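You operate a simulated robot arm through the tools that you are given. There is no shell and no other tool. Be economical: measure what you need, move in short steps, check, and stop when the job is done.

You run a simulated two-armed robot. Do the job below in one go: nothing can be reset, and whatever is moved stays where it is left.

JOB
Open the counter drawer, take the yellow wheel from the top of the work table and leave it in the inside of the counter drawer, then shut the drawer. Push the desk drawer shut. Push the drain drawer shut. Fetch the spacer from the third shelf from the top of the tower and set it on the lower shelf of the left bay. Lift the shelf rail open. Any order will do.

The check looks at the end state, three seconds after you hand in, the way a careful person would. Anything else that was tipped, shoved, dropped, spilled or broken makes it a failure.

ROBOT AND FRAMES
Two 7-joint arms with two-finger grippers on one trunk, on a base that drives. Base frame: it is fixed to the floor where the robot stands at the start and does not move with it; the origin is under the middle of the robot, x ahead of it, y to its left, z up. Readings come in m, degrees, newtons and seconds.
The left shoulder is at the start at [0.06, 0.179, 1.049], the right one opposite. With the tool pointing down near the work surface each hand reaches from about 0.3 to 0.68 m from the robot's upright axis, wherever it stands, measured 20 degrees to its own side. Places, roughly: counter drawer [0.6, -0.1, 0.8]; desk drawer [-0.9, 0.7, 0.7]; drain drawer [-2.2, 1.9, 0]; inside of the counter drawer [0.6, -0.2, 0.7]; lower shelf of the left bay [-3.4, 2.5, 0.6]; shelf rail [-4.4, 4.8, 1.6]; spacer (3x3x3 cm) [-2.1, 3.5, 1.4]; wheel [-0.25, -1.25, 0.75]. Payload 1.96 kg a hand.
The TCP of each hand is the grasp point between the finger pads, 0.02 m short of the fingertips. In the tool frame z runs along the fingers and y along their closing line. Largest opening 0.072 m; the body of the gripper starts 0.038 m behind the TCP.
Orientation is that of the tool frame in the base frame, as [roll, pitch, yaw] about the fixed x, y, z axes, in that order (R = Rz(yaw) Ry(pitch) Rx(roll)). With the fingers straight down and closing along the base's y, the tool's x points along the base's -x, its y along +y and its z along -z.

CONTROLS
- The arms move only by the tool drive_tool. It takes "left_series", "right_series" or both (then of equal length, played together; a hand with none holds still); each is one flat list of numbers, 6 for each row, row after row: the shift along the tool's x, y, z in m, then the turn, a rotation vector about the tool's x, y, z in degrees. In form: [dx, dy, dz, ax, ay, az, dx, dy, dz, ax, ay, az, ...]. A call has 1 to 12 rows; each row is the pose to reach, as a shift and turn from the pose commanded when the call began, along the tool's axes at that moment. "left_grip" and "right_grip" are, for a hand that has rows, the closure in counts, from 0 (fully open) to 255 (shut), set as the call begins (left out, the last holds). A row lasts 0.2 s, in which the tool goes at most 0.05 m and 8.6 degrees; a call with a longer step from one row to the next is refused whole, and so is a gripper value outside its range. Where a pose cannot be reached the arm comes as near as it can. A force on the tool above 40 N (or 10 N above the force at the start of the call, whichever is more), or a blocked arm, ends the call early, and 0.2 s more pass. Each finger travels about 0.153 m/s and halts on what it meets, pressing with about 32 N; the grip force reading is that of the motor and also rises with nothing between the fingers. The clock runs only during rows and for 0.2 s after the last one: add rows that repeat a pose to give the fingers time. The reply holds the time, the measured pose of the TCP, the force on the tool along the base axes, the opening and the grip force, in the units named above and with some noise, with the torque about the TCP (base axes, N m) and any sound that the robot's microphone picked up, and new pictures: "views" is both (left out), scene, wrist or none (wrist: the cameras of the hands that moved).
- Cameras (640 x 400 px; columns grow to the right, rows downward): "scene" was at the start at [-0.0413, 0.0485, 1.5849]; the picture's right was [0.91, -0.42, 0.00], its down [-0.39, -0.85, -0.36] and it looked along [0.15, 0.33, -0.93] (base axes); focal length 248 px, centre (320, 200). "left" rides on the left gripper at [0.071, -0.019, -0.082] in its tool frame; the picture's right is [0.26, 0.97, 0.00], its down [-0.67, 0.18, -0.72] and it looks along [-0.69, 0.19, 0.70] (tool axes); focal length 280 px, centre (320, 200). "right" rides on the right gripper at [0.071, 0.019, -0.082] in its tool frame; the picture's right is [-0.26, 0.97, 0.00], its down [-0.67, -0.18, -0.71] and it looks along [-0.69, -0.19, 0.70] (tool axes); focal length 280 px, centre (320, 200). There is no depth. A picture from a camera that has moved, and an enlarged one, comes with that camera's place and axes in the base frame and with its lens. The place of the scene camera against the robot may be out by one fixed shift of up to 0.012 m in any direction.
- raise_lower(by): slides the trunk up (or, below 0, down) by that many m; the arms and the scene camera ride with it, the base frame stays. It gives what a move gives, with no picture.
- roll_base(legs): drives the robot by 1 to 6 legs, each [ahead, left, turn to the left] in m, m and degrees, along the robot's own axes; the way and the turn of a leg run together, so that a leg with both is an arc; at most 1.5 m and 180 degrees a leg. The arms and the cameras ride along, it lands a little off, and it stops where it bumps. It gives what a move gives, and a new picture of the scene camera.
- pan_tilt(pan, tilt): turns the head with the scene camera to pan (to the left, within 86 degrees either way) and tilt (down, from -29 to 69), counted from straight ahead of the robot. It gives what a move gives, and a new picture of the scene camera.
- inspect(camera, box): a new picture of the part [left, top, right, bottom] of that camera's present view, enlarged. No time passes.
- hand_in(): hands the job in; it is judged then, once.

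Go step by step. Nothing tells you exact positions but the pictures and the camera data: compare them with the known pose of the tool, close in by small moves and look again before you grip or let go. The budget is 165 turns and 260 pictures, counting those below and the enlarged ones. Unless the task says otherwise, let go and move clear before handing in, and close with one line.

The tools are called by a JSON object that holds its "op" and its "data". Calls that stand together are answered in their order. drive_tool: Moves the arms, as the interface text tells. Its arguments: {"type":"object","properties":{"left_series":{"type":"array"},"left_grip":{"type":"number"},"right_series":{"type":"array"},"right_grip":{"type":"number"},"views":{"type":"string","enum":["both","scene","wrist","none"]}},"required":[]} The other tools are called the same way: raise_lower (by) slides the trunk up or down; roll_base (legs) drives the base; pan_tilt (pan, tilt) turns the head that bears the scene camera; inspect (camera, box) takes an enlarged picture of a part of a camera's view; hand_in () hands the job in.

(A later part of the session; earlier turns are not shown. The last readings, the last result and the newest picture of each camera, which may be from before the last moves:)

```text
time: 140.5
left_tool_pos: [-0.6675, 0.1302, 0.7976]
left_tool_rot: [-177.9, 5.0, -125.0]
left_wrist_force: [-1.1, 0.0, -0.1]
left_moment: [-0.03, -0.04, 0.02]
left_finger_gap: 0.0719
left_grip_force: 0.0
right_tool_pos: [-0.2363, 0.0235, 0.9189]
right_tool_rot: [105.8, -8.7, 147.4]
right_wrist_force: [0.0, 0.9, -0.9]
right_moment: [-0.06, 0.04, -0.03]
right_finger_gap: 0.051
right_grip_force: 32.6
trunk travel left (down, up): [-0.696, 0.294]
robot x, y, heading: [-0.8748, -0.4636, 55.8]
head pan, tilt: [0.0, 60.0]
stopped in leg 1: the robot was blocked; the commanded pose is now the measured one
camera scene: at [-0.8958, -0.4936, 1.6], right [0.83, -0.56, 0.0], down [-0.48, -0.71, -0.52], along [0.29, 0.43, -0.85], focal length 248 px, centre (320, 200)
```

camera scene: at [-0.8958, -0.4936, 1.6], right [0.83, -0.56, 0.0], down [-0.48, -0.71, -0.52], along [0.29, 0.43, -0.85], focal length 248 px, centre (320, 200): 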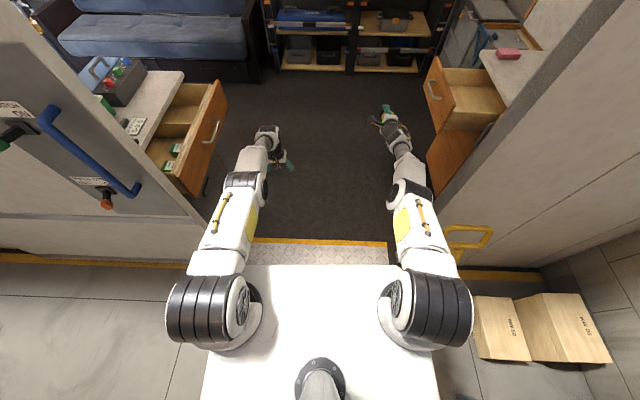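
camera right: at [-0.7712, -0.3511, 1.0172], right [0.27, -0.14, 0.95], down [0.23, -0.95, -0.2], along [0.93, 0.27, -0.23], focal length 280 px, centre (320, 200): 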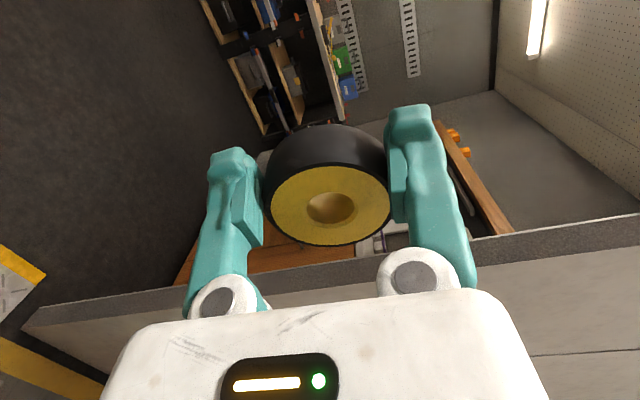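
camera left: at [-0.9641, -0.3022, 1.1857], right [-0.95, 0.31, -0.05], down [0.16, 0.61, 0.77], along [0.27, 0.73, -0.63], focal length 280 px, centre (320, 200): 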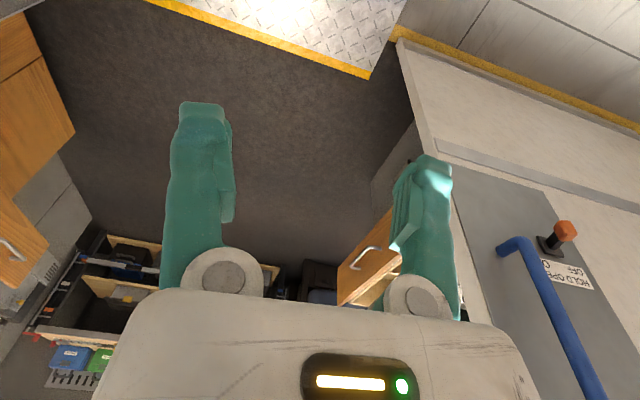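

The lip keeps stopping the front wheels. I'll back off and enter in reverse instead, so the lighter rear goes first.

{"op": "roll_base", "data": {"legs": [[-0.3, 0.1, 0]]}}

```text
time: 141.2
left_tool_pos: [-0.6696, 0.1289, 0.7816]
left_tool_rot: [-177.9, 7.2, -124.8]
left_wrist_force: [0.2, 0.0, 0.0]
left_moment: [0.0, 0.01, 0.0]
left_finger_gap: 0.072
left_grip_force: 0.0
right_tool_pos: [-0.25, 0.0179, 0.8979]
right_tool_rot: [108.4, -8.8, 146.9]
right_wrist_force: [-0.4, -0.6, -0.7]
right_moment: [-0.02, 0.04, 0.0]
right_finger_gap: 0.0505
right_grip_force: 31.7
trunk travel left (down, up): [-0.696, 0.294]
robot x, y, heading: [-0.8811, -0.4707, 55.9]
head pan, tilt: [0.0, 60.0]
stopped in leg 1: the robot was blocked; the commanded pose is now the measured one
camera scene: at [-0.9001, -0.4983, 1.6002], right [0.83, -0.56, 0.0], down [-0.48, -0.71, -0.52], along [0.29, 0.43, -0.85], focal length 248 px, centre (320, 200)
```

scene: 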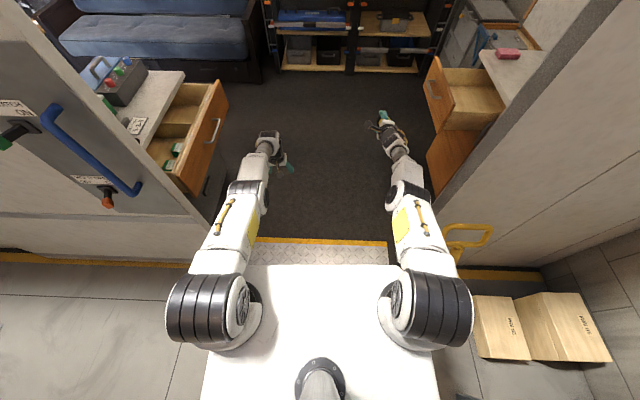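

The stops correlate with the arms sagging rather than a real obstruction; now they're nearly settled, so I'll retry forward.

{"op": "roll_base", "data": {"legs": [[0.3, 0, 0]]}}

```text
time: 143.3
left_tool_pos: [-0.4801, 0.3986, 0.7729]
left_tool_rot: [-177.8, 6.5, -125.4]
left_wrist_force: [-0.1, -0.5, -1.0]
left_moment: [-0.02, -0.01, -0.01]
left_finger_gap: 0.0719
left_grip_force: 0.0
right_tool_pos: [-0.0573, 0.2817, 0.8876]
right_tool_rot: [108.4, -8.7, 146.5]
right_wrist_force: [-0.5, -0.4, -2.2]
right_moment: [0.0, 0.01, 0.0]
right_finger_gap: 0.0507
right_grip_force: 31.6
trunk travel left (down, up): [-0.696, 0.294]
robot x, y, heading: [-0.7079, -0.2182, 55.5]
head pan, tilt: [0.0, 60.0]
camera scene: at [-0.7072, -0.2137, 1.604], right [0.82, -0.57, 0.0], down [-0.49, -0.71, -0.5], along [0.28, 0.41, -0.87], focal length 248 px, centre (320, 200)
```

scene: 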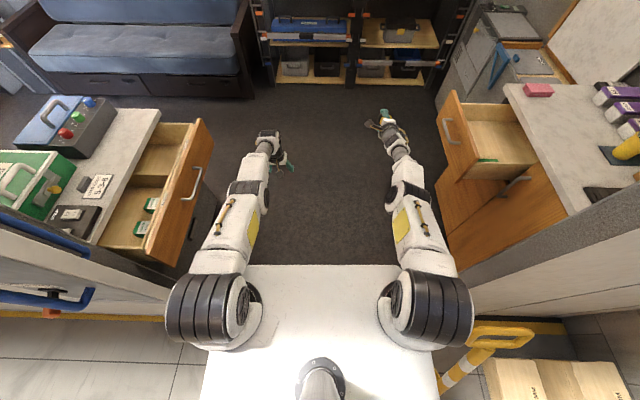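

{"op": "roll_base", "data": {"legs": [[0.3, 0, 0]]}}

```text
time: 145.3
left_tool_pos: [-0.3001, 0.6661, 0.7582]
left_tool_rot: [-178.0, 6.4, -125.0]
left_wrist_force: [-0.8, -0.3, -0.2]
left_moment: [-0.03, 0.0, 0.0]
left_finger_gap: 0.0721
left_grip_force: 0.1
right_tool_pos: [0.1274, 0.5527, 0.8733]
right_tool_rot: [108.5, -8.8, 147.0]
right_wrist_force: [0.1, 0.4, -0.3]
right_moment: [-0.02, -0.02, -0.02]
right_finger_gap: 0.0506
right_grip_force: 31.7
trunk travel left (down, up): [-0.696, 0.294]
robot x, y, heading: [-0.5341, 0.0287, 56.1]
head pan, tilt: [0.0, 60.0]
camera scene: at [-0.5132, 0.0657, 1.5998], right [0.83, -0.56, 0.0], down [-0.49, -0.73, -0.48], along [0.27, 0.4, -0.88], focal length 248 px, centre (320, 200)
```

scene: 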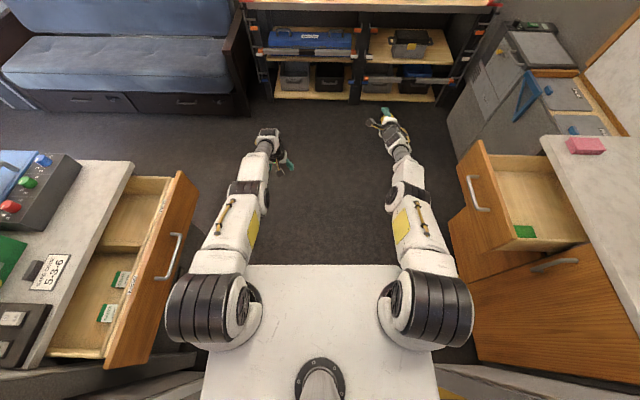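

{"op": "roll_base", "data": {"legs": [[0.3, 0, 0]]}}

```text
time: 147.4
left_tool_pos: [-0.1416, 0.8981, 0.7699]
left_tool_rot: [-177.9, 7.7, -125.0]
left_wrist_force: [-0.1, 0.9, 0.3]
left_moment: [-0.02, -0.05, -0.02]
left_finger_gap: 0.0718
left_grip_force: 0.0
right_tool_pos: [0.2835, 0.7799, 0.8879]
right_tool_rot: [107.2, -8.7, 147.1]
right_wrist_force: [0.6, 0.6, -1.7]
right_moment: [-0.02, 0.02, 0.0]
right_finger_gap: 0.0501
right_grip_force: 32.2
trunk travel left (down, up): [-0.696, 0.294]
robot x, y, heading: [-0.3669, 0.2772, 55.7]
head pan, tilt: [0.0, 60.0]
camera scene: at [-0.3665, 0.2808, 1.5968], right [0.83, -0.56, 0.0], down [-0.49, -0.72, -0.5], along [0.28, 0.41, -0.87], focal length 248 px, centre (320, 200)
```

scene: 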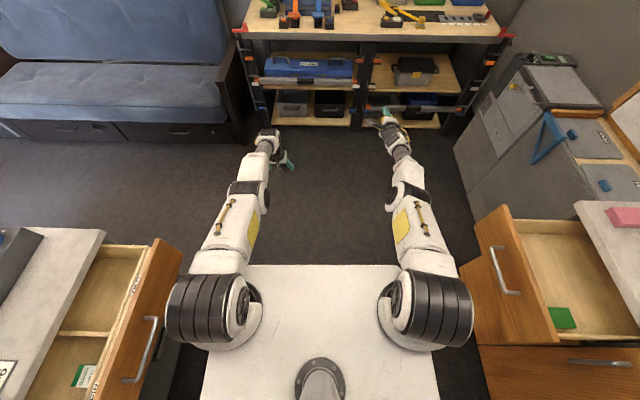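

Inside and level. Drive further in, raise the trunk, then turn to face the counter.

{"op": "roll_base", "data": {"legs": [[0.3, 0, 0]]}}

{"op": "raise_lower", "data": {"by": 0.25}}

{"op": "roll_base", "data": {"legs": [[0, 0, -90]]}}

```text
time: 149.4
left_tool_pos: [0.0283, 1.1435, 0.7695]
left_tool_rot: [-177.9, 7.8, -125.1]
left_wrist_force: [0.5, -0.7, -0.1]
left_moment: [0.0, -0.01, 0.0]
left_finger_gap: 0.0721
left_grip_force: 0.0
right_tool_pos: [0.4541, 1.0237, 0.889]
right_tool_rot: [107.1, -8.9, 146.9]
right_wrist_force: [0.6, -0.3, -0.6]
right_moment: [-0.01, 0.06, 0.01]
right_finger_gap: 0.0502
right_grip_force: 32.1
trunk travel left (down, up): [-0.696, 0.294]
robot x, y, heading: [-0.1966, 0.5202, 55.6]
head pan, tilt: [0.0, 60.0]
camera scene: at [-0.1983, 0.5261, 1.5968], right [0.82, -0.57, 0.0], down [-0.49, -0.71, -0.5], along [0.28, 0.41, -0.87], focal length 248 px, centre (320, 200)
```

scene: 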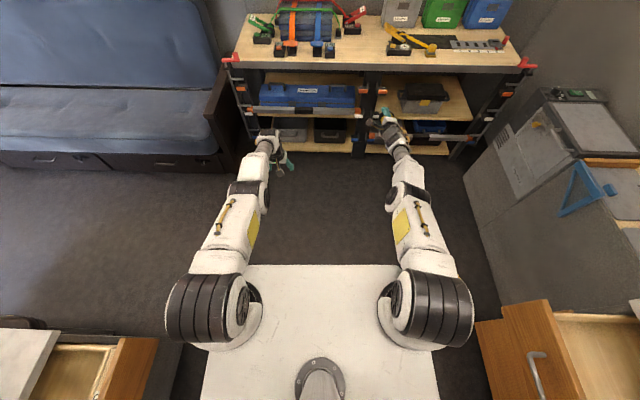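

```text
time: 152.0
left_tool_pos: [0.0288, 1.1415, 1.0202]
left_tool_rot: [-177.9, 7.7, -125.1]
left_wrist_force: [-0.8, -0.2, -0.3]
left_moment: [0.02, 0.0, 0.01]
left_finger_gap: 0.0717
left_grip_force: 0.0
right_tool_pos: [0.4528, 1.0238, 1.1379]
right_tool_rot: [107.1, -8.9, 146.9]
right_wrist_force: [0.1, 0.0, -1.1]
right_moment: [-0.02, 0.01, 0.01]
right_finger_gap: 0.05
right_grip_force: 32.3
trunk travel left (down, up): [-0.946, 0.044]
robot x, y, heading: [-0.1998, 0.5216, 55.6]
head pan, tilt: [0.0, 60.0]
```

```text
time: 156.2
left_tool_pos: [0.4205, 0.2885, 1.0192]
left_tool_rot: [-177.9, 7.7, 144.3]
left_wrist_force: [-0.6, -0.8, -0.8]
left_moment: [0.0, 0.03, 0.02]
left_finger_gap: 0.072
left_grip_force: 0.1
right_tool_pos: [0.2973, -0.1341, 1.1376]
right_tool_rot: [107.1, -8.8, 56.4]
right_wrist_force: [-0.1, 0.0, -0.4]
right_moment: [-0.01, 0.02, 0.04]
right_finger_gap: 0.0493
right_grip_force: 32.4
trunk travel left (down, up): [-0.946, 0.044]
robot x, y, heading: [-0.2003, 0.5198, -35.2]
head pan, tilt: [0.0, 60.0]
camera scene: at [-0.1969, 0.5155, 1.8468], right [-0.57, -0.82, 0.0], down [-0.71, 0.5, -0.5], along [0.41, -0.29, -0.87], focal length 248 px, centre (320, 200)
```

scene: 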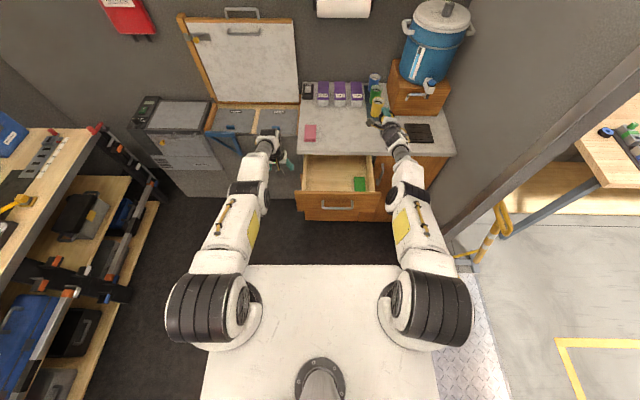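

Facing the open drawer. I'll bring the right hand back to pointing down, in front of the drawer and above it.

{"op": "drive_tool", "data": {"right_series": [0.013, -0.01, -0.016, 4.54, 3.61, -5.78, 0.025, -0.019, -0.032, 9.08, 7.22, -11.56, 0.038, -0.029, -0.048, 13.62, 10.83, -17.34, 0.051, -0.038, -0.064, 18.16, 14.44, -23.12, 0.063, -0.048, -0.08, 22.7, 18.05, -28.9, 0.076, -0.058, -0.096, 27.24, 21.66, -34.68, 0.089, -0.067, -0.111, 31.78, 25.27, -40.46, 0.101, -0.077, -0.127, 36.32, 28.88, -46.24, 0.114, -0.086, -0.143, 40.86, 32.49, -52.02, 0.127, -0.096, -0.159, 45.4, 36.1, -57.8, 0.139, -0.105, -0.175, 49.94, 39.71, -63.58, 0.152, -0.115, -0.191, 54.48, 43.32, -69.36], "views": "none"}}

{"op": "drive_tool", "data": {"right_series": [0, 0, 0, 4.54, 3.61, -5.78, 0, 0, 0, 9.08, 7.22, -11.56], "views": "both"}}

```text
time: 158.8
left_tool_pos: [0.4201, 0.29, 1.0205]
left_tool_rot: [-177.8, 7.7, 144.3]
left_wrist_force: [-0.2, -1.0, 0.3]
left_moment: [-0.02, 0.01, -0.01]
left_finger_gap: 0.0721
left_grip_force: 0.0
right_tool_pos: [0.2041, 0.118, 1.1085]
right_tool_rot: [170.4, 6.2, 133.3]
right_wrist_force: [0.5, 0.6, -1.0]
right_moment: [0.01, -0.02, -0.01]
right_finger_gap: 0.0489
right_grip_force: 31.7
right hand out of reach, approached as far as the arm can: row 1, 2, 3
trunk travel left (down, up): [-0.946, 0.044]
robot x, y, heading: [-0.1968, 0.5253, -35.2]
head pan, tilt: [0.0, 60.0]
```

```text
time: 159.4
left_tool_pos: [0.4197, 0.2886, 1.02]
left_tool_rot: [-177.9, 7.7, 144.2]
left_wrist_force: [1.0, 0.0, 1.2]
left_moment: [0.02, -0.01, -0.05]
left_finger_gap: 0.0717
left_grip_force: 0.1
right_tool_pos: [0.2061, 0.1177, 1.1087]
right_tool_rot: [-179.8, -0.1, 145.2]
right_wrist_force: [-0.4, -0.4, -1.9]
right_moment: [-0.03, 0.02, 0.02]
right_finger_gap: 0.0485
right_grip_force: 31.9
trunk travel left (down, up): [-0.946, 0.044]
robot x, y, heading: [-0.198, 0.5196, -35.2]
head pan, tilt: [0.0, 60.0]
camera scene: at [-0.1961, 0.5163, 1.8468], right [-0.57, -0.82, 0.0], down [-0.71, 0.5, -0.5], along [0.41, -0.29, -0.87], focal length 248 px, centre (320, 200)
camera right: at [0.1582, 0.1743, 1.1902], right [0.76, 0.64, 0.0], down [0.45, -0.53, 0.71], along [0.46, -0.55, -0.7], focal length 280 px, centre (320, 200)
```

scene: 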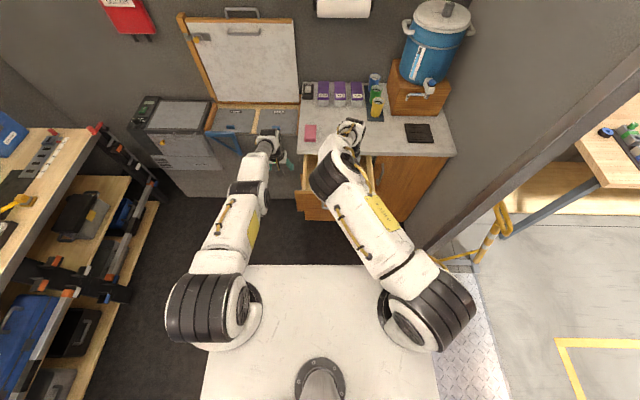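
right: 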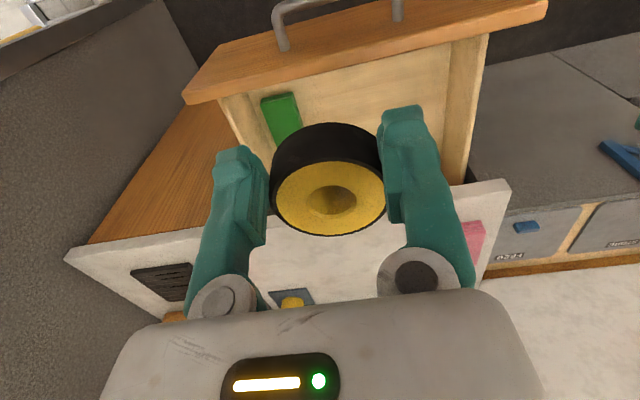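

Drive ahead 0.15 to bring the wheel over the drawer.

{"op": "roll_base", "data": {"legs": [[0.15, 0.01, 0]]}}

{"op": "inspect", "data": {"camera": "right", "box": [0, 0, 640, 400]}}

```text
time: 160.8
left_tool_pos: [0.5448, 0.2103, 1.0209]
left_tool_rot: [-177.9, 7.9, 144.2]
left_wrist_force: [-0.8, -0.8, 0.2]
left_moment: [-0.01, -0.03, -0.02]
left_finger_gap: 0.0723
left_grip_force: 0.1
right_tool_pos: [0.3296, 0.0399, 1.1104]
right_tool_rot: [-179.9, -0.1, 145.2]
right_wrist_force: [0.2, 0.4, -0.9]
right_moment: [0.0, 0.0, 0.02]
right_finger_gap: 0.0483
right_grip_force: 32.4
trunk travel left (down, up): [-0.946, 0.044]
robot x, y, heading: [-0.0757, 0.4427, -35.3]
head pan, tilt: [0.0, 60.0]
camera scene: at [-0.0734, 0.4401, 1.8468], right [-0.58, -0.82, 0.0], down [-0.71, 0.5, -0.5], along [0.41, -0.29, -0.87], focal length 248 px, centre (320, 200)
```

scene: 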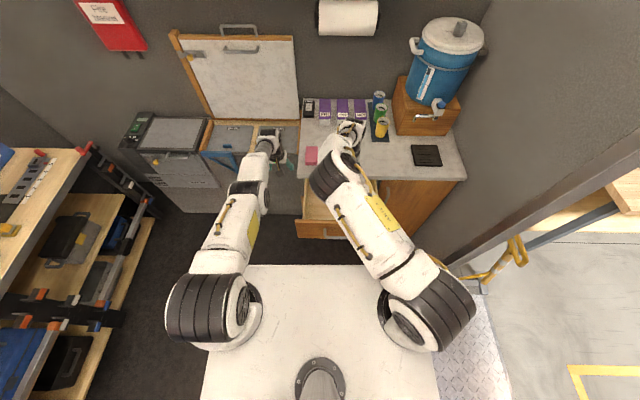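

```text
1.00 times, centred on (320, 200) of right (not enlarged: the box is as wide or as high as the picture)
camera zoom: at [0.282, 0.0971, 1.1912], right [0.77, 0.64, 0.0], down [0.45, -0.53, 0.72], along [0.46, -0.55, -0.7], focal length 280 px, centre (320, 200)
```

zoom: 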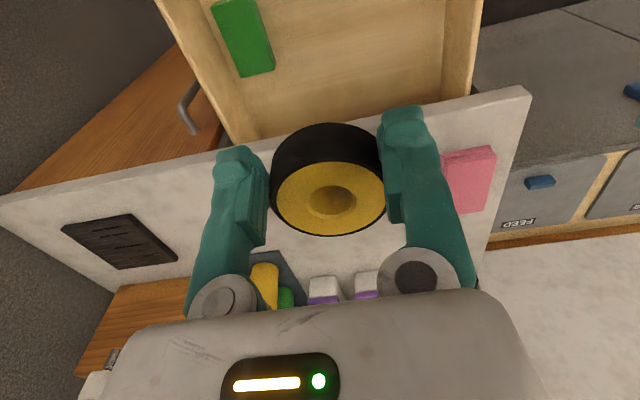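

{"op": "drive_tool", "data": {"right_series": [-0.01, 0.005, 0.04, 0, 0, 0, -0.02, 0.01, 0.08, 0, 0, 0, -0.025, 0.01, 0.12, 0, 0, 0, -0.025, 0.01, 0.16, 0, 0, 0, -0.025, 0.01, 0.2, 0, 0, 0, -0.025, 0.01, 0.24, 0, 0, 0, -0.025, 0.01, 0.25, 0, 0, 0], "views": "wrist"}}

```text
time: 162.6
left_tool_pos: [0.5441, 0.21, 1.0206]
left_tool_rot: [-177.9, 7.6, 144.2]
left_wrist_force: [-1.1, -0.2, -0.2]
left_moment: [0.01, 0.03, 0.0]
left_finger_gap: 0.0718
left_grip_force: 0.0
right_tool_pos: [0.3241, 0.0212, 0.9148]
right_tool_rot: [179.7, 2.7, 144.0]
right_wrist_force: [-0.9, 0.1, -1.4]
right_moment: [0.04, -0.01, -0.01]
right_finger_gap: 0.048
right_grip_force: 32.6
right hand out of reach, approached as far as the arm can: row 3, 4, 5, 6, 7
trunk travel left (down, up): [-0.946, 0.044]
robot x, y, heading: [-0.069, 0.4426, -35.1]
head pan, tilt: [0.0, 60.0]
stopped in row 7 (right hand): the arm was blocked; the commanded pose is now the measured one
camera right: at [0.2741, 0.0809, 0.9933], right [0.78, 0.63, 0.02], down [0.41, -0.53, 0.74], along [0.48, -0.57, -0.67], focal length 280 px, centre (320, 200)
```

right: 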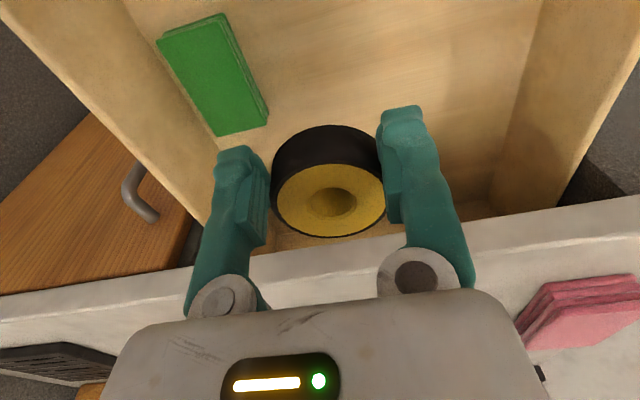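

{"op": "drive_tool", "data": {"left_series": [0.03, 0, -0.03, 0, 0, 0, 0.06, 0, -0.06, 0, 0, 0, 0.1, 0, -0.1, 0, 0, 0, 0.12, 0, -0.13, 0, 0, 0], "views": "none"}}

{"op": "raise_lower", "data": {"by": -0.09}}

{"op": "inspect", "data": {"camera": "right", "box": [0, 0, 640, 400]}}

```text
refused: row 3 steps farther than a row can; nothing moved
```

```text
time: 163.8
left_tool_pos: [0.5463, 0.2111, 0.9302]
left_tool_rot: [-177.9, 7.8, 144.2]
left_wrist_force: [-0.2, -0.2, 0.0]
left_moment: [-0.01, 0.0, 0.0]
left_finger_gap: 0.0719
left_grip_force: 0.1
right_tool_pos: [0.3235, 0.0237, 0.8254]
right_tool_rot: [179.6, 2.6, 144.0]
right_wrist_force: [0.2, -0.2, -0.8]
right_moment: [0.01, 0.04, -0.02]
right_finger_gap: 0.0478
right_grip_force: 32.1
trunk travel left (down, up): [-0.856, 0.134]
robot x, y, heading: [-0.0728, 0.4481, -35.1]
head pan, tilt: [0.0, 60.0]
```

```text
1.00 times, centred on (320, 200) of right (not enlarged: the box is as wide or as high as the picture)
camera zoom: at [0.2742, 0.082, 0.9032], right [0.78, 0.63, 0.02], down [0.41, -0.53, 0.74], along [0.48, -0.57, -0.67], focal length 280 px, centre (320, 200)
```

zoom: 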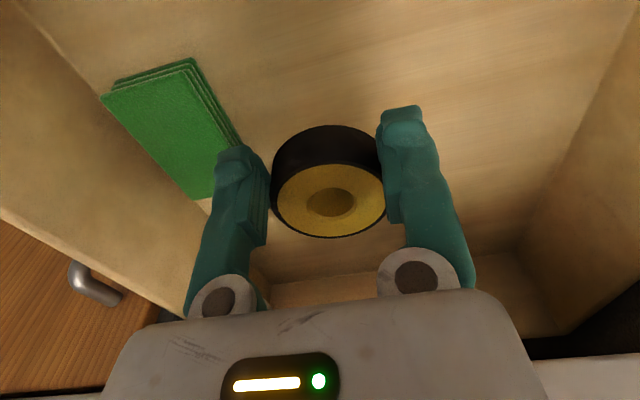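

{"op": "drive_tool", "data": {"left_series": [0.02, 0, -0.03, 0, 0, 0, 0.04, 0, -0.06, 0, 0, 0, 0.06, 0, -0.09, 0, 0, 0, 0.08, 0, -0.12, 0, 0, 0], "right_series": [0, 0.01, 0, 0, 0, 0, 0, 0.02, 0, 0, 0, 0, 0, 0.03, 0, 0, 0, 0, 0, 0.04, 0, 0, 0, 0], "views": "none"}}

{"op": "raise_lower", "data": {"by": -0.03}}

{"op": "inspect", "data": {"camera": "right", "box": [0, 0, 640, 400]}}

```text
time: 164.8
left_tool_pos: [0.4732, 0.2698, 1.0431]
left_tool_rot: [-177.9, 8.8, 144.2]
left_wrist_force: [-0.5, 1.0, 1.2]
left_moment: [-0.03, -0.06, 0.01]
left_finger_gap: 0.0721
left_grip_force: 0.0
left hand out of reach, approached as far as the arm can: row 1, 2
right_tool_pos: [0.3248, 0.036, 0.828]
right_tool_rot: [179.6, 2.9, 143.9]
right_wrist_force: [1.0, 0.1, -1.3]
right_moment: [0.06, -0.01, -0.02]
right_finger_gap: 0.0479
right_grip_force: 31.7
right hand out of reach, approached as far as the arm can: row 1, 2, 3, 4
trunk travel left (down, up): [-0.856, 0.134]
robot x, y, heading: [-0.0722, 0.4433, -35.5]
head pan, tilt: [0.0, 60.0]
```

```text
time: 165.6
left_tool_pos: [0.4727, 0.2691, 1.0084]
left_tool_rot: [-177.9, 7.6, 144.2]
left_wrist_force: [0.3, -0.4, -0.1]
left_moment: [-0.02, -0.03, -0.03]
left_finger_gap: 0.072
left_grip_force: 0.0
right_tool_pos: [0.329, 0.0351, 0.7954]
right_tool_rot: [179.5, 2.6, 144.1]
right_wrist_force: [0.0, 0.7, -1.4]
right_moment: [0.01, 0.02, 0.01]
right_finger_gap: 0.0477
right_grip_force: 32.3
trunk travel left (down, up): [-0.826, 0.164]
robot x, y, heading: [-0.0769, 0.443, -35.3]
head pan, tilt: [0.0, 60.0]
```

```text
1.00 times, centred on (320, 200) of right (not enlarged: the box is as wide or as high as the picture)
camera zoom: at [0.2784, 0.0926, 0.8734], right [0.78, 0.63, 0.02], down [0.41, -0.53, 0.74], along [0.48, -0.57, -0.67], focal length 280 px, centre (320, 200)
```

zoom: 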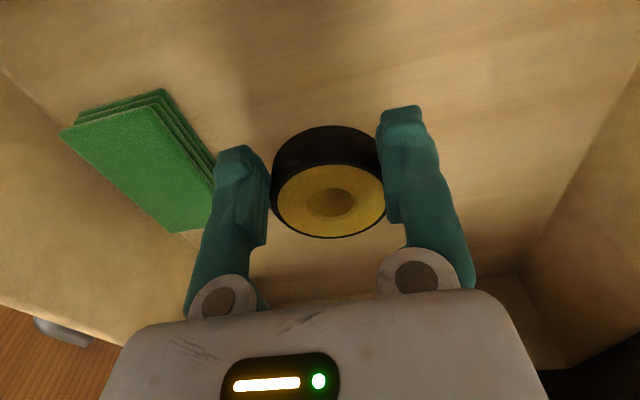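

{"op": "roll_base", "data": {"legs": [[0, 0.035, 0]]}}

{"op": "raise_lower", "data": {"by": -0.03}}

{"op": "inspect", "data": {"camera": "right", "box": [0, 0, 640, 400]}}

```text
time: 166.5
left_tool_pos: [0.491, 0.2967, 1.0086]
left_tool_rot: [-178.1, 7.7, 144.2]
left_wrist_force: [-0.2, -0.7, -0.2]
left_moment: [0.0, 0.0, -0.01]
left_finger_gap: 0.0718
left_grip_force: 0.2
right_tool_pos: [0.347, 0.06, 0.795]
right_tool_rot: [179.5, 2.7, 144.0]
right_wrist_force: [0.3, 1.1, -0.6]
right_moment: [-0.01, -0.02, 0.03]
right_finger_gap: 0.0476
right_grip_force: 31.6
trunk travel left (down, up): [-0.826, 0.164]
robot x, y, heading: [-0.0518, 0.4722, -35.4]
head pan, tilt: [0.0, 60.0]
camera scene: at [-0.0528, 0.4635, 1.7268], right [-0.58, -0.82, 0.0], down [-0.71, 0.5, -0.5], along [0.41, -0.29, -0.87], focal length 248 px, centre (320, 200)
```

scene: 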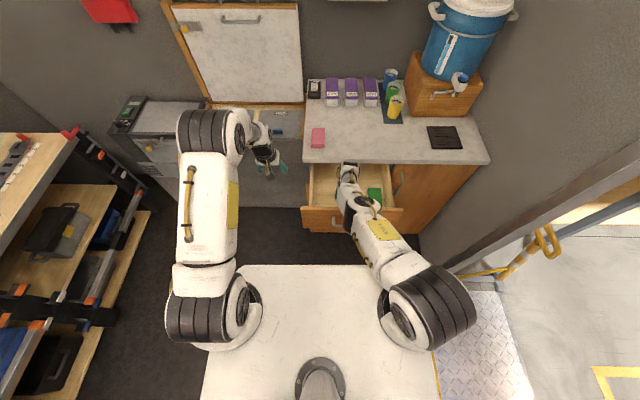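

```text
time: 167.2
left_tool_pos: [0.493, 0.2986, 0.9777]
left_tool_rot: [-177.8, 7.6, 144.3]
left_wrist_force: [0.1, -0.1, 0.5]
left_moment: [-0.02, 0.0, -0.03]
left_finger_gap: 0.0722
left_grip_force: 0.0
right_tool_pos: [0.3492, 0.0623, 0.766]
right_tool_rot: [179.6, 2.7, 144.1]
right_wrist_force: [0.0, -0.4, -0.9]
right_moment: [0.01, 0.04, 0.01]
right_finger_gap: 0.0479
right_grip_force: 32.1
trunk travel left (down, up): [-0.796, 0.194]
robot x, y, heading: [-0.0499, 0.4726, -35.3]
head pan, tilt: [0.0, 60.0]
```

```text
1.00 times, centred on (320, 200) of right (not enlarged: the box is as wide or as high as the picture)
camera zoom: at [0.2988, 0.121, 0.8443], right [0.78, 0.63, 0.02], down [0.41, -0.53, 0.75], along [0.48, -0.57, -0.67], focal length 280 px, centre (320, 200)
```

zoom: 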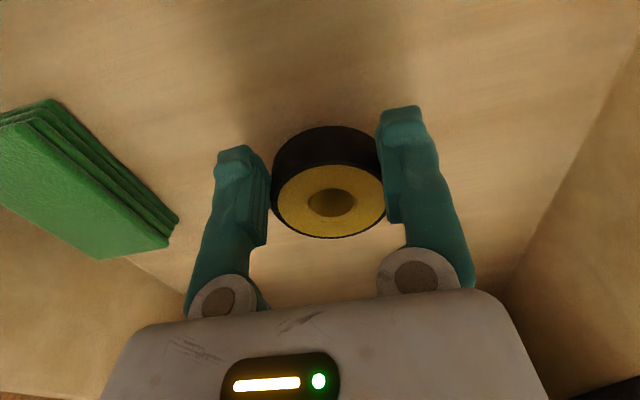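

{"op": "raise_lower", "data": {"by": -0.025}}

{"op": "raise_lower", "data": {"by": -0.012}}

{"op": "inspect", "data": {"camera": "right", "box": [0, 0, 640, 400]}}

```text
time: 167.9
left_tool_pos: [0.4914, 0.2991, 0.9552]
left_tool_rot: [-177.9, 7.8, 144.3]
left_wrist_force: [-1.1, -0.1, 0.9]
left_moment: [0.01, -0.01, -0.04]
left_finger_gap: 0.072
left_grip_force: 0.0
right_tool_pos: [0.3468, 0.0615, 0.7425]
right_tool_rot: [179.7, 2.7, 144.0]
right_wrist_force: [-1.1, 0.8, 19.5]
right_moment: [-0.3, -0.21, 0.15]
right_finger_gap: 0.0365
right_grip_force: 31.8
trunk travel left (down, up): [-0.771, 0.219]
robot x, y, heading: [-0.0515, 0.4744, -35.1]
head pan, tilt: [0.0, 60.0]
```

```text
time: 168.4
left_tool_pos: [0.4925, 0.2994, 0.9443]
left_tool_rot: [-177.9, 7.6, 144.3]
left_wrist_force: [0.1, 0.0, 0.6]
left_moment: [-0.04, -0.04, 0.03]
left_finger_gap: 0.0722
left_grip_force: 0.0
right_tool_pos: [0.3485, 0.0622, 0.7341]
right_tool_rot: [179.7, 2.8, 144.1]
right_wrist_force: [-2.0, -0.1, 17.4]
right_moment: [0.47, 0.86, -0.07]
right_finger_gap: 0.0097
right_grip_force: 0.1
trunk travel left (down, up): [-0.763, 0.227]
robot x, y, heading: [-0.051, 0.4789, -35.3]
head pan, tilt: [0.0, 60.0]
stopped: the force on the tool passed its limit at 100 N (the readings are from after the stop); the commanded pose is now the measured one
```

```text
1.00 times, centred on (320, 200) of right (not enlarged: the box is as wide or as high as the picture)
camera zoom: at [0.2987, 0.1205, 0.8127], right [0.78, 0.63, 0.02], down [0.41, -0.53, 0.75], along [0.48, -0.57, -0.66], focal length 280 px, centre (320, 200)
```

zoom: 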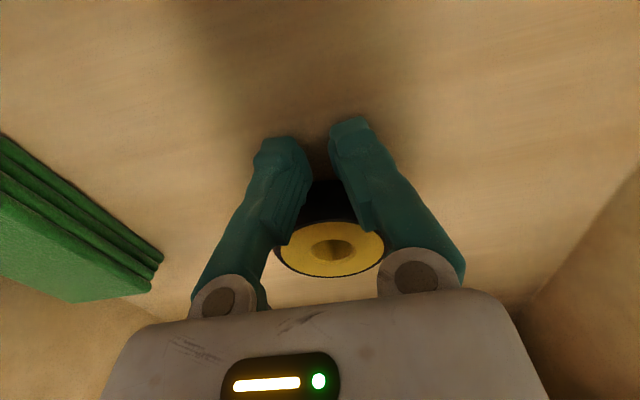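

The wheel has touched down on the drawer floor and slid free of the pads. Opening and lifting.

{"op": "drive_tool", "data": {"right_series": [0, 0, -0.004, 0, 0, 0, 0, 0, -0.004, 0, 0, 0, 0, 0, -0.004, 0, 0, 0], "right_grip": 0, "views": "wrist"}}

{"op": "raise_lower", "data": {"by": 0.12}}

{"op": "inspect", "data": {"camera": "right", "box": [0, 0, 640, 400]}}

```text
time: 169.2
left_tool_pos: [0.4925, 0.2975, 0.9432]
left_tool_rot: [-177.9, 7.7, 144.2]
left_wrist_force: [-0.3, 0.1, -0.5]
left_moment: [0.03, 0.0, 0.0]
left_finger_gap: 0.072
left_grip_force: 0.0
right_tool_pos: [0.3486, 0.062, 0.7375]
right_tool_rot: [179.7, 2.7, 144.0]
right_wrist_force: [0.3, 0.3, 0.5]
right_moment: [0.02, 0.02, 0.01]
right_finger_gap: 0.0717
right_grip_force: 0.1
trunk travel left (down, up): [-0.763, 0.227]
robot x, y, heading: [-0.0498, 0.4722, -35.4]
head pan, tilt: [0.0, 60.0]
camera right: at [0.2988, 0.1205, 0.8153], right [0.78, 0.63, 0.02], down [0.41, -0.53, 0.75], along [0.48, -0.57, -0.67], focal length 280 px, centre (320, 200)
```

right: 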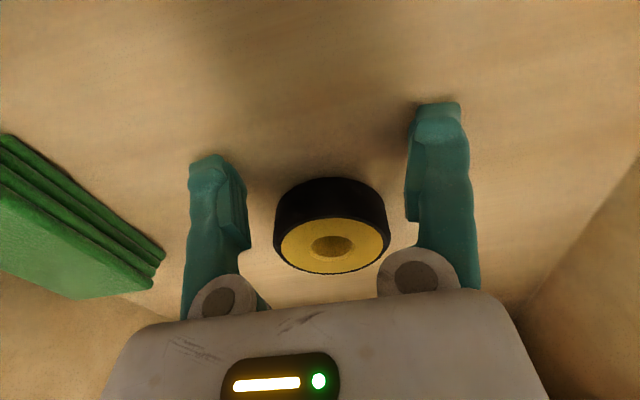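

```text
time: 170.7
left_tool_pos: [0.4929, 0.2971, 1.0644]
left_tool_rot: [-177.9, 7.7, 144.3]
left_wrist_force: [0.5, 0.0, 0.3]
left_moment: [-0.02, -0.03, -0.02]
left_finger_gap: 0.072
left_grip_force: 0.1
right_tool_pos: [0.3489, 0.0608, 0.8571]
right_tool_rot: [179.7, 2.7, 143.8]
right_wrist_force: [-0.2, 0.2, 0.5]
right_moment: [0.01, -0.04, 0.0]
right_finger_gap: 0.0719
right_grip_force: 0.1
trunk travel left (down, up): [-0.883, 0.107]
robot x, y, heading: [-0.0506, 0.4703, -35.1]
head pan, tilt: [0.0, 60.0]
```

```text
1.00 times, centred on (320, 200) of right (not enlarged: the box is as wide or as high as the picture)
camera zoom: at [0.2988, 0.1205, 0.9353], right [0.78, 0.63, 0.02], down [0.41, -0.53, 0.75], along [0.48, -0.57, -0.67], focal length 280 px, centre (320, 200)
```

zoom: 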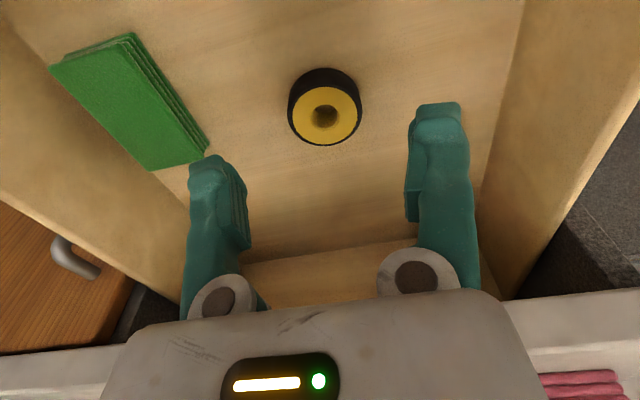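

The wheel lies flat in the drawer. Now I'll lift clear, back up, and push the drawer shut from the front.

{"op": "raise_lower", "data": {"by": 0.1}}

{"op": "roll_base", "data": {"legs": [[-0.14, -0.03, 0]]}}

{"op": "drive_tool", "data": {"right_series": [0.02, 0, 0, 0, 0, 0, 0.04, 0, 0, 0, 0, 0, 0.06, 0, 0, 0, 0, 0, 0.08, 0, 0, 0, 0, 0], "right_grip": 255, "views": "wrist"}}

```text
time: 172.0
left_tool_pos: [0.4928, 0.2977, 1.1645]
left_tool_rot: [-177.9, 7.8, 144.2]
left_wrist_force: [0.1, 0.6, -0.5]
left_moment: [0.04, -0.02, 0.0]
left_finger_gap: 0.072
left_grip_force: 0.1
right_tool_pos: [0.3485, 0.0614, 0.9566]
right_tool_rot: [179.7, 2.8, 143.9]
right_wrist_force: [0.5, -0.7, 0.6]
right_moment: [-0.03, 0.01, -0.01]
right_finger_gap: 0.0722
right_grip_force: 0.0
trunk travel left (down, up): [-0.983, 0.007]
robot x, y, heading: [-0.0512, 0.4728, -35.0]
head pan, tilt: [0.0, 60.0]
```

```text
time: 173.3
left_tool_pos: [0.3638, 0.3519, 1.1628]
left_tool_rot: [-177.9, 7.6, 144.1]
left_wrist_force: [0.5, -0.2, 0.2]
left_moment: [-0.03, 0.0, -0.03]
left_finger_gap: 0.0721
left_grip_force: 0.0
right_tool_pos: [0.2206, 0.1151, 0.9555]
right_tool_rot: [179.7, 2.6, 144.0]
right_wrist_force: [-0.2, 0.2, 0.0]
right_moment: [0.03, 0.03, -0.02]
right_finger_gap: 0.0719
right_grip_force: 0.0
trunk travel left (down, up): [-0.983, 0.007]
robot x, y, heading: [-0.1842, 0.528, -35.3]
head pan, tilt: [0.0, 60.0]
camera scene: at [-0.1772, 0.521, 1.8831], right [-0.58, -0.82, 0.0], down [-0.71, 0.5, -0.5], along [0.41, -0.29, -0.87], focal length 248 px, centre (320, 200)
```

scene: 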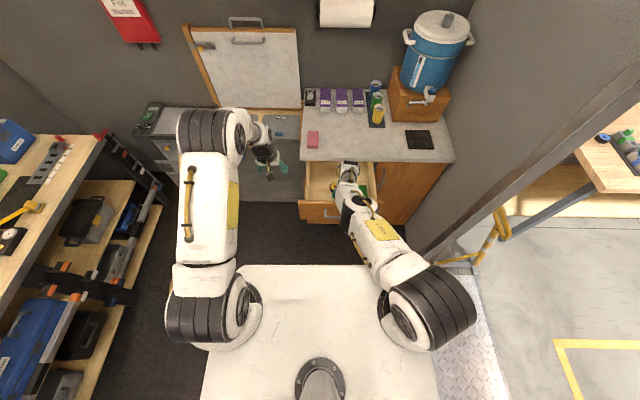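

```text
time: 174.3
left_tool_pos: [0.3626, 0.3534, 1.1644]
left_tool_rot: [-177.9, 7.7, 144.1]
left_wrist_force: [-0.5, 0.3, -1.1]
left_moment: [-0.02, 0.05, 0.0]
left_finger_gap: 0.072
left_grip_force: 0.1
right_tool_pos: [0.1521, 0.1649, 0.9536]
right_tool_rot: [179.7, 2.7, 143.9]
right_wrist_force: [0.4, 0.1, 0.9]
right_moment: [-0.01, 0.01, 0.0]
right_finger_gap: 0.0
right_grip_force: 29.7
trunk travel left (down, up): [-0.983, 0.007]
robot x, y, heading: [-0.1863, 0.5292, -35.1]
head pan, tilt: [0.0, 60.0]
camera right: at [0.1025, 0.2242, 1.0318], right [0.78, 0.63, 0.02], down [0.41, -0.53, 0.75], along [0.48, -0.57, -0.67], focal length 280 px, centre (320, 200)
```

right: 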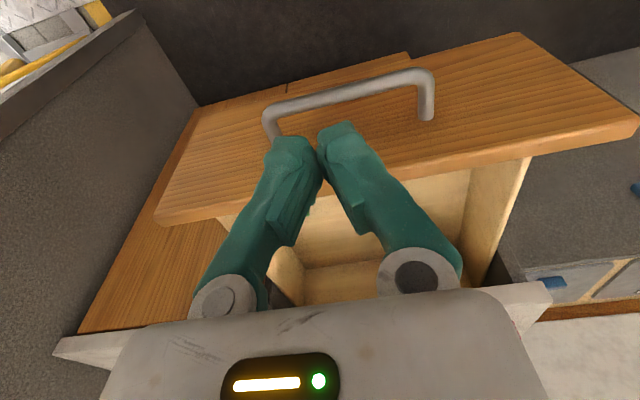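

{"op": "drive_tool", "data": {"right_series": [0.02, 0, 0, 0, 0, 0, 0.03, 0, 0, 0, 0, 0], "views": "none"}}

{"op": "raise_lower", "data": {"by": -0.16}}

{"op": "inspect", "data": {"camera": "right", "box": [0, 0, 640, 400]}}

```text
time: 174.9
left_tool_pos: [0.3612, 0.3532, 1.1644]
left_tool_rot: [-177.8, 7.7, 144.1]
left_wrist_force: [0.2, -0.2, 0.0]
left_moment: [-0.02, 0.02, 0.0]
left_finger_gap: 0.072
left_grip_force: 0.1
right_tool_pos: [0.1271, 0.1814, 0.953]
right_tool_rot: [179.8, 2.6, 144.0]
right_wrist_force: [0.2, -0.2, -0.5]
right_moment: [0.0, 0.02, 0.0]
right_finger_gap: 0.0
right_grip_force: 29.3
trunk travel left (down, up): [-0.983, 0.007]
robot x, y, heading: [-0.1822, 0.5314, -35.2]
head pan, tilt: [0.0, 60.0]
```

```text
time: 176.8
left_tool_pos: [0.3616, 0.3526, 1.0052]
left_tool_rot: [-177.9, 7.6, 144.2]
left_wrist_force: [0.0, -0.1, -0.6]
left_moment: [-0.01, 0.0, -0.05]
left_finger_gap: 0.0719
left_grip_force: 0.0
right_tool_pos: [0.129, 0.1814, 0.7929]
right_tool_rot: [179.7, 2.7, 143.9]
right_wrist_force: [0.8, -0.2, 0.2]
right_moment: [-0.03, 0.0, 0.03]
right_finger_gap: 0.0
right_grip_force: 28.9
trunk travel left (down, up): [-0.823, 0.167]
robot x, y, heading: [-0.1823, 0.5314, -35.4]
head pan, tilt: [0.0, 60.0]
```

```text
1.00 times, centred on (320, 200) of right (not enlarged: the box is as wide or as high as the picture)
camera zoom: at [0.0786, 0.2397, 0.8704], right [0.78, 0.63, 0.02], down [0.41, -0.53, 0.75], along [0.48, -0.57, -0.67], focal length 280 px, centre (320, 200)
```

zoom: 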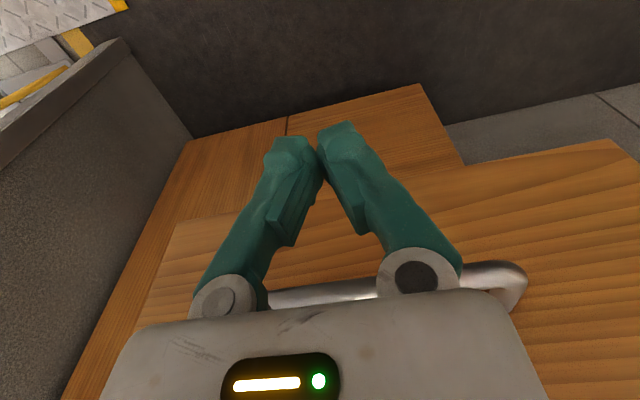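

{"op": "drive_tool", "data": {"right_series": [-0.03, 0, 0, 0, 0, 0, -0.06, 0, 0, 0, 0, 0, -0.085, 0, 0, 0, 0, 0, -0.11, 0, 0, 0, 0, 0, -0.135, 0, 0, 0, 0, 0, -0.16, 0, 0, 0, 0, 0], "views": "wrist"}}

{"op": "roll_base", "data": {"legs": [[0.12, 0, 0]]}}

```text
time: 178.2
left_tool_pos: [0.363, 0.3524, 1.004]
left_tool_rot: [-177.9, 7.7, 144.1]
left_wrist_force: [-0.3, 0.1, 0.3]
left_moment: [0.0, 0.0, 0.01]
left_finger_gap: 0.0722
left_grip_force: 0.1
right_tool_pos: [0.2197, 0.1107, 0.8015]
right_tool_rot: [179.7, 2.7, 143.9]
right_wrist_force: [-0.1, 0.7, 0.4]
right_moment: [0.01, -0.01, 0.0]
right_finger_gap: 0.0
right_grip_force: 29.6
right hand out of reach, approached as far as the arm can: row 5, 6
trunk travel left (down, up): [-0.823, 0.167]
robot x, y, heading: [-0.1812, 0.5304, -35.3]
head pan, tilt: [0.0, 60.0]
camera right: at [0.17, 0.1697, 0.8789], right [0.78, 0.63, 0.02], down [0.41, -0.53, 0.75], along [0.48, -0.57, -0.67], focal length 280 px, centre (320, 200)
```

right: 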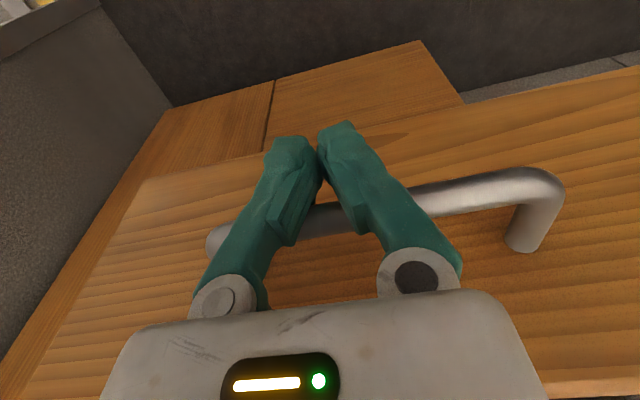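

```text
time: 179.4
left_tool_pos: [0.4596, 0.2846, 1.0039]
left_tool_rot: [-177.9, 7.7, 144.3]
left_wrist_force: [-0.1, -0.5, 0.6]
left_moment: [0.01, -0.01, 0.01]
left_finger_gap: 0.072
left_grip_force: 0.1
right_tool_pos: [0.3176, 0.043, 0.8002]
right_tool_rot: [179.6, 2.8, 144.0]
right_wrist_force: [-0.5, -0.4, -0.3]
right_moment: [-0.01, 0.01, 0.03]
right_finger_gap: 0.0
right_grip_force: 29.4
trunk travel left (down, up): [-0.823, 0.167]
robot x, y, heading: [-0.0844, 0.4588, -35.1]
head pan, tilt: [0.0, 60.0]
camera scene: at [-0.0831, 0.4539, 1.7231], right [-0.57, -0.82, 0.0], down [-0.71, 0.5, -0.5], along [0.41, -0.29, -0.87], focal length 248 px, centre (320, 200)
```

scene: 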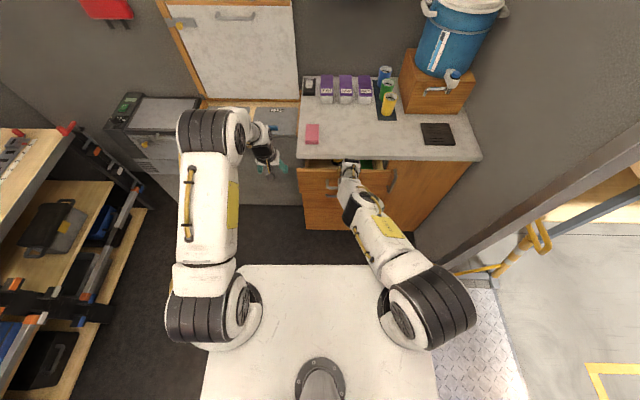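

{"op": "roll_base", "data": {"legs": [[0.09, 0, 0]]}}

```text
time: 180.5
left_tool_pos: [0.525, 0.2392, 1.0027]
left_tool_rot: [-177.9, 7.5, 144.3]
left_wrist_force: [0.6, -0.2, -0.1]
left_moment: [0.02, 0.02, -0.02]
left_finger_gap: 0.0721
left_grip_force: 0.1
right_tool_pos: [0.3783, 0.0003, 0.798]
right_tool_rot: [179.6, 1.4, 143.8]
right_wrist_force: [-0.4, -0.9, 0.4]
right_moment: [0.03, -0.01, 0.0]
right_finger_gap: 0.0
right_grip_force: 30.2
trunk travel left (down, up): [-0.823, 0.167]
robot x, y, heading: [-0.0187, 0.4187, -35.0]
head pan, tilt: [0.0, 60.0]
stopped in leg 1: the force on the tool passed its limit at 115 N (the readings are from after the stop); the commanded pose is now the measured one
camera scene: at [-0.0165, 0.4074, 1.723], right [-0.58, -0.82, 0.0], down [-0.71, 0.5, -0.5], along [0.41, -0.29, -0.87], focal length 248 px, centre (320, 200)
```

scene: 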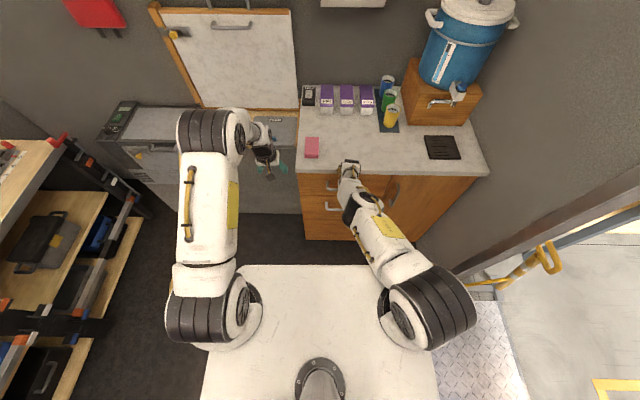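

The drawer hit its stop. I back off and confirm it is shut.

{"op": "roll_base", "data": {"legs": [[-0.13, 0, 0]]}}

{"op": "inspect", "data": {"camera": "scene", "box": [280, 120, 480, 245]}}

{"op": "inspect", "data": {"camera": "right", "box": [0, 0, 640, 400]}}

```text
time: 181.8
left_tool_pos: [0.4172, 0.3157, 1.0035]
left_tool_rot: [-177.9, 7.6, 144.4]
left_wrist_force: [0.4, 1.2, -0.4]
left_moment: [-0.01, 0.01, 0.01]
left_finger_gap: 0.0718
left_grip_force: 0.1
right_tool_pos: [0.2722, 0.0763, 0.7986]
right_tool_rot: [179.5, 1.3, 144.1]
right_wrist_force: [-0.5, -0.2, -0.2]
right_moment: [-0.01, 0.0, 0.02]
right_finger_gap: 0.0001
right_grip_force: 29.5
trunk travel left (down, up): [-0.823, 0.167]
robot x, y, heading: [-0.126, 0.4891, -34.8]
head pan, tilt: [0.0, 60.0]
camera scene: at [-0.1254, 0.4834, 1.7231], right [-0.57, -0.82, 0.0], down [-0.71, 0.5, -0.5], along [0.41, -0.29, -0.87], focal length 248 px, centre (320, 200)
```

scene: 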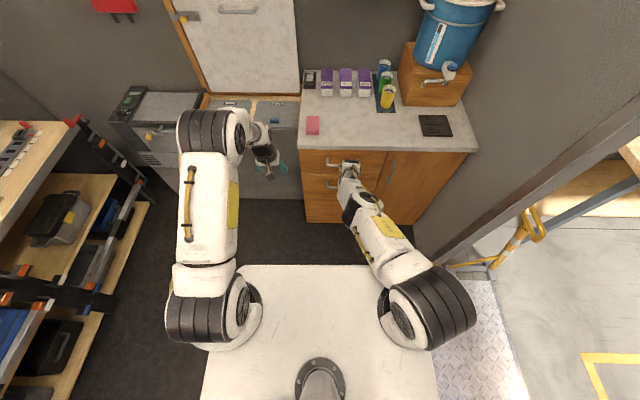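

```text
3.20 times, centred on (380, 182) of scene
camera zoom: at [-0.1254, 0.4834, 1.7231], right [-0.57, -0.82, 0.0], down [-0.71, 0.5, -0.5], along [0.41, -0.29, -0.87], focal length 793 px, centre (128, 256)
```

zoom: 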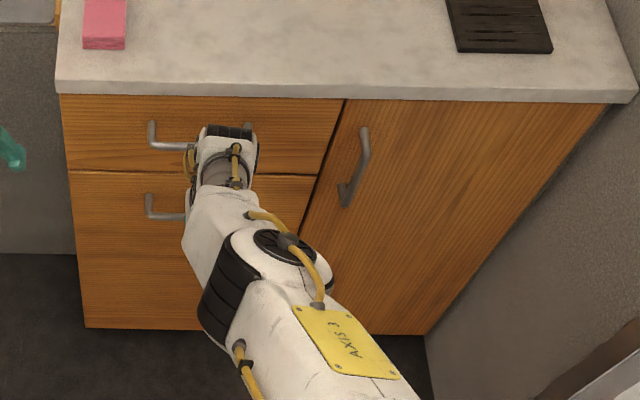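

```text
1.00 times, centred on (320, 200) of right (not enlarged: the box is as wide or as high as the picture)
camera zoom: at [0.2237, 0.1345, 0.879], right [0.78, 0.63, 0.01], down [0.42, -0.54, 0.73], along [0.47, -0.56, -0.68], focal length 280 px, centre (320, 200)
```

zoom: 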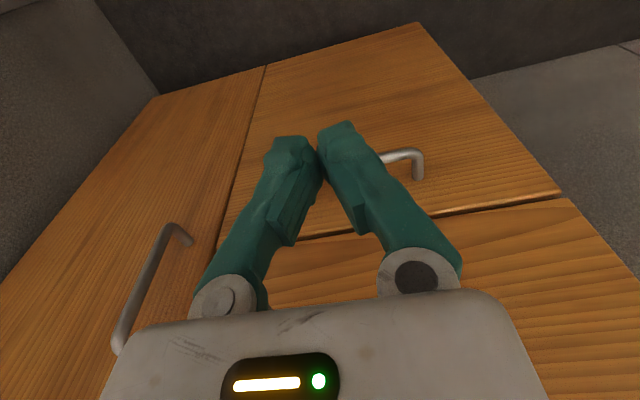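

Counter drawer is shut. Next the desk drawer behind me: raise the hands and turn left 180° to face it.

{"op": "raise_lower", "data": {"by": 0.12}}

{"op": "roll_base", "data": {"legs": [[-0.03, 0, 0], [0, 0, 179.5]]}}

```text
time: 183.3
left_tool_pos: [0.4175, 0.3162, 1.1236]
left_tool_rot: [-177.8, 7.6, 144.3]
left_wrist_force: [-0.2, -0.3, -0.1]
left_moment: [0.01, -0.02, -0.01]
left_finger_gap: 0.0722
left_grip_force: 0.0
right_tool_pos: [0.2715, 0.0769, 0.9187]
right_tool_rot: [179.7, 1.4, 144.1]
right_wrist_force: [0.8, -1.0, -0.2]
right_moment: [-0.01, -0.01, 0.03]
right_finger_gap: 0.0
right_grip_force: 29.0
trunk travel left (down, up): [-0.943, 0.047]
robot x, y, heading: [-0.1269, 0.4895, -35.3]
head pan, tilt: [0.0, 60.0]
```

```text
time: 191.5
left_tool_pos: [-0.6952, 0.6845, 1.1241]
left_tool_rot: [-177.8, 7.7, -36.0]
left_wrist_force: [0.1, 0.0, 0.4]
left_moment: [-0.01, -0.01, -0.01]
left_finger_gap: 0.072
left_grip_force: 0.0
right_tool_pos: [-0.5482, 0.923, 0.9194]
right_tool_rot: [179.6, 1.5, -36.2]
right_wrist_force: [-0.6, -0.8, 0.0]
right_moment: [0.03, 0.0, 0.01]
right_finger_gap: 0.0001
right_grip_force: 29.8
trunk travel left (down, up): [-0.943, 0.047]
robot x, y, heading: [-0.1527, 0.5098, 144.9]
head pan, tilt: [0.0, 60.0]
camera scene: at [-0.1617, 0.5089, 1.8431], right [0.58, 0.82, 0.0], down [0.71, -0.5, -0.5], along [-0.41, 0.29, -0.87], focal length 248 px, centre (320, 200)
```

scene: 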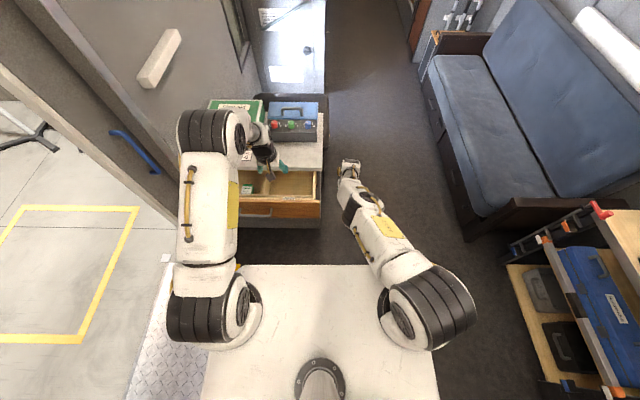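

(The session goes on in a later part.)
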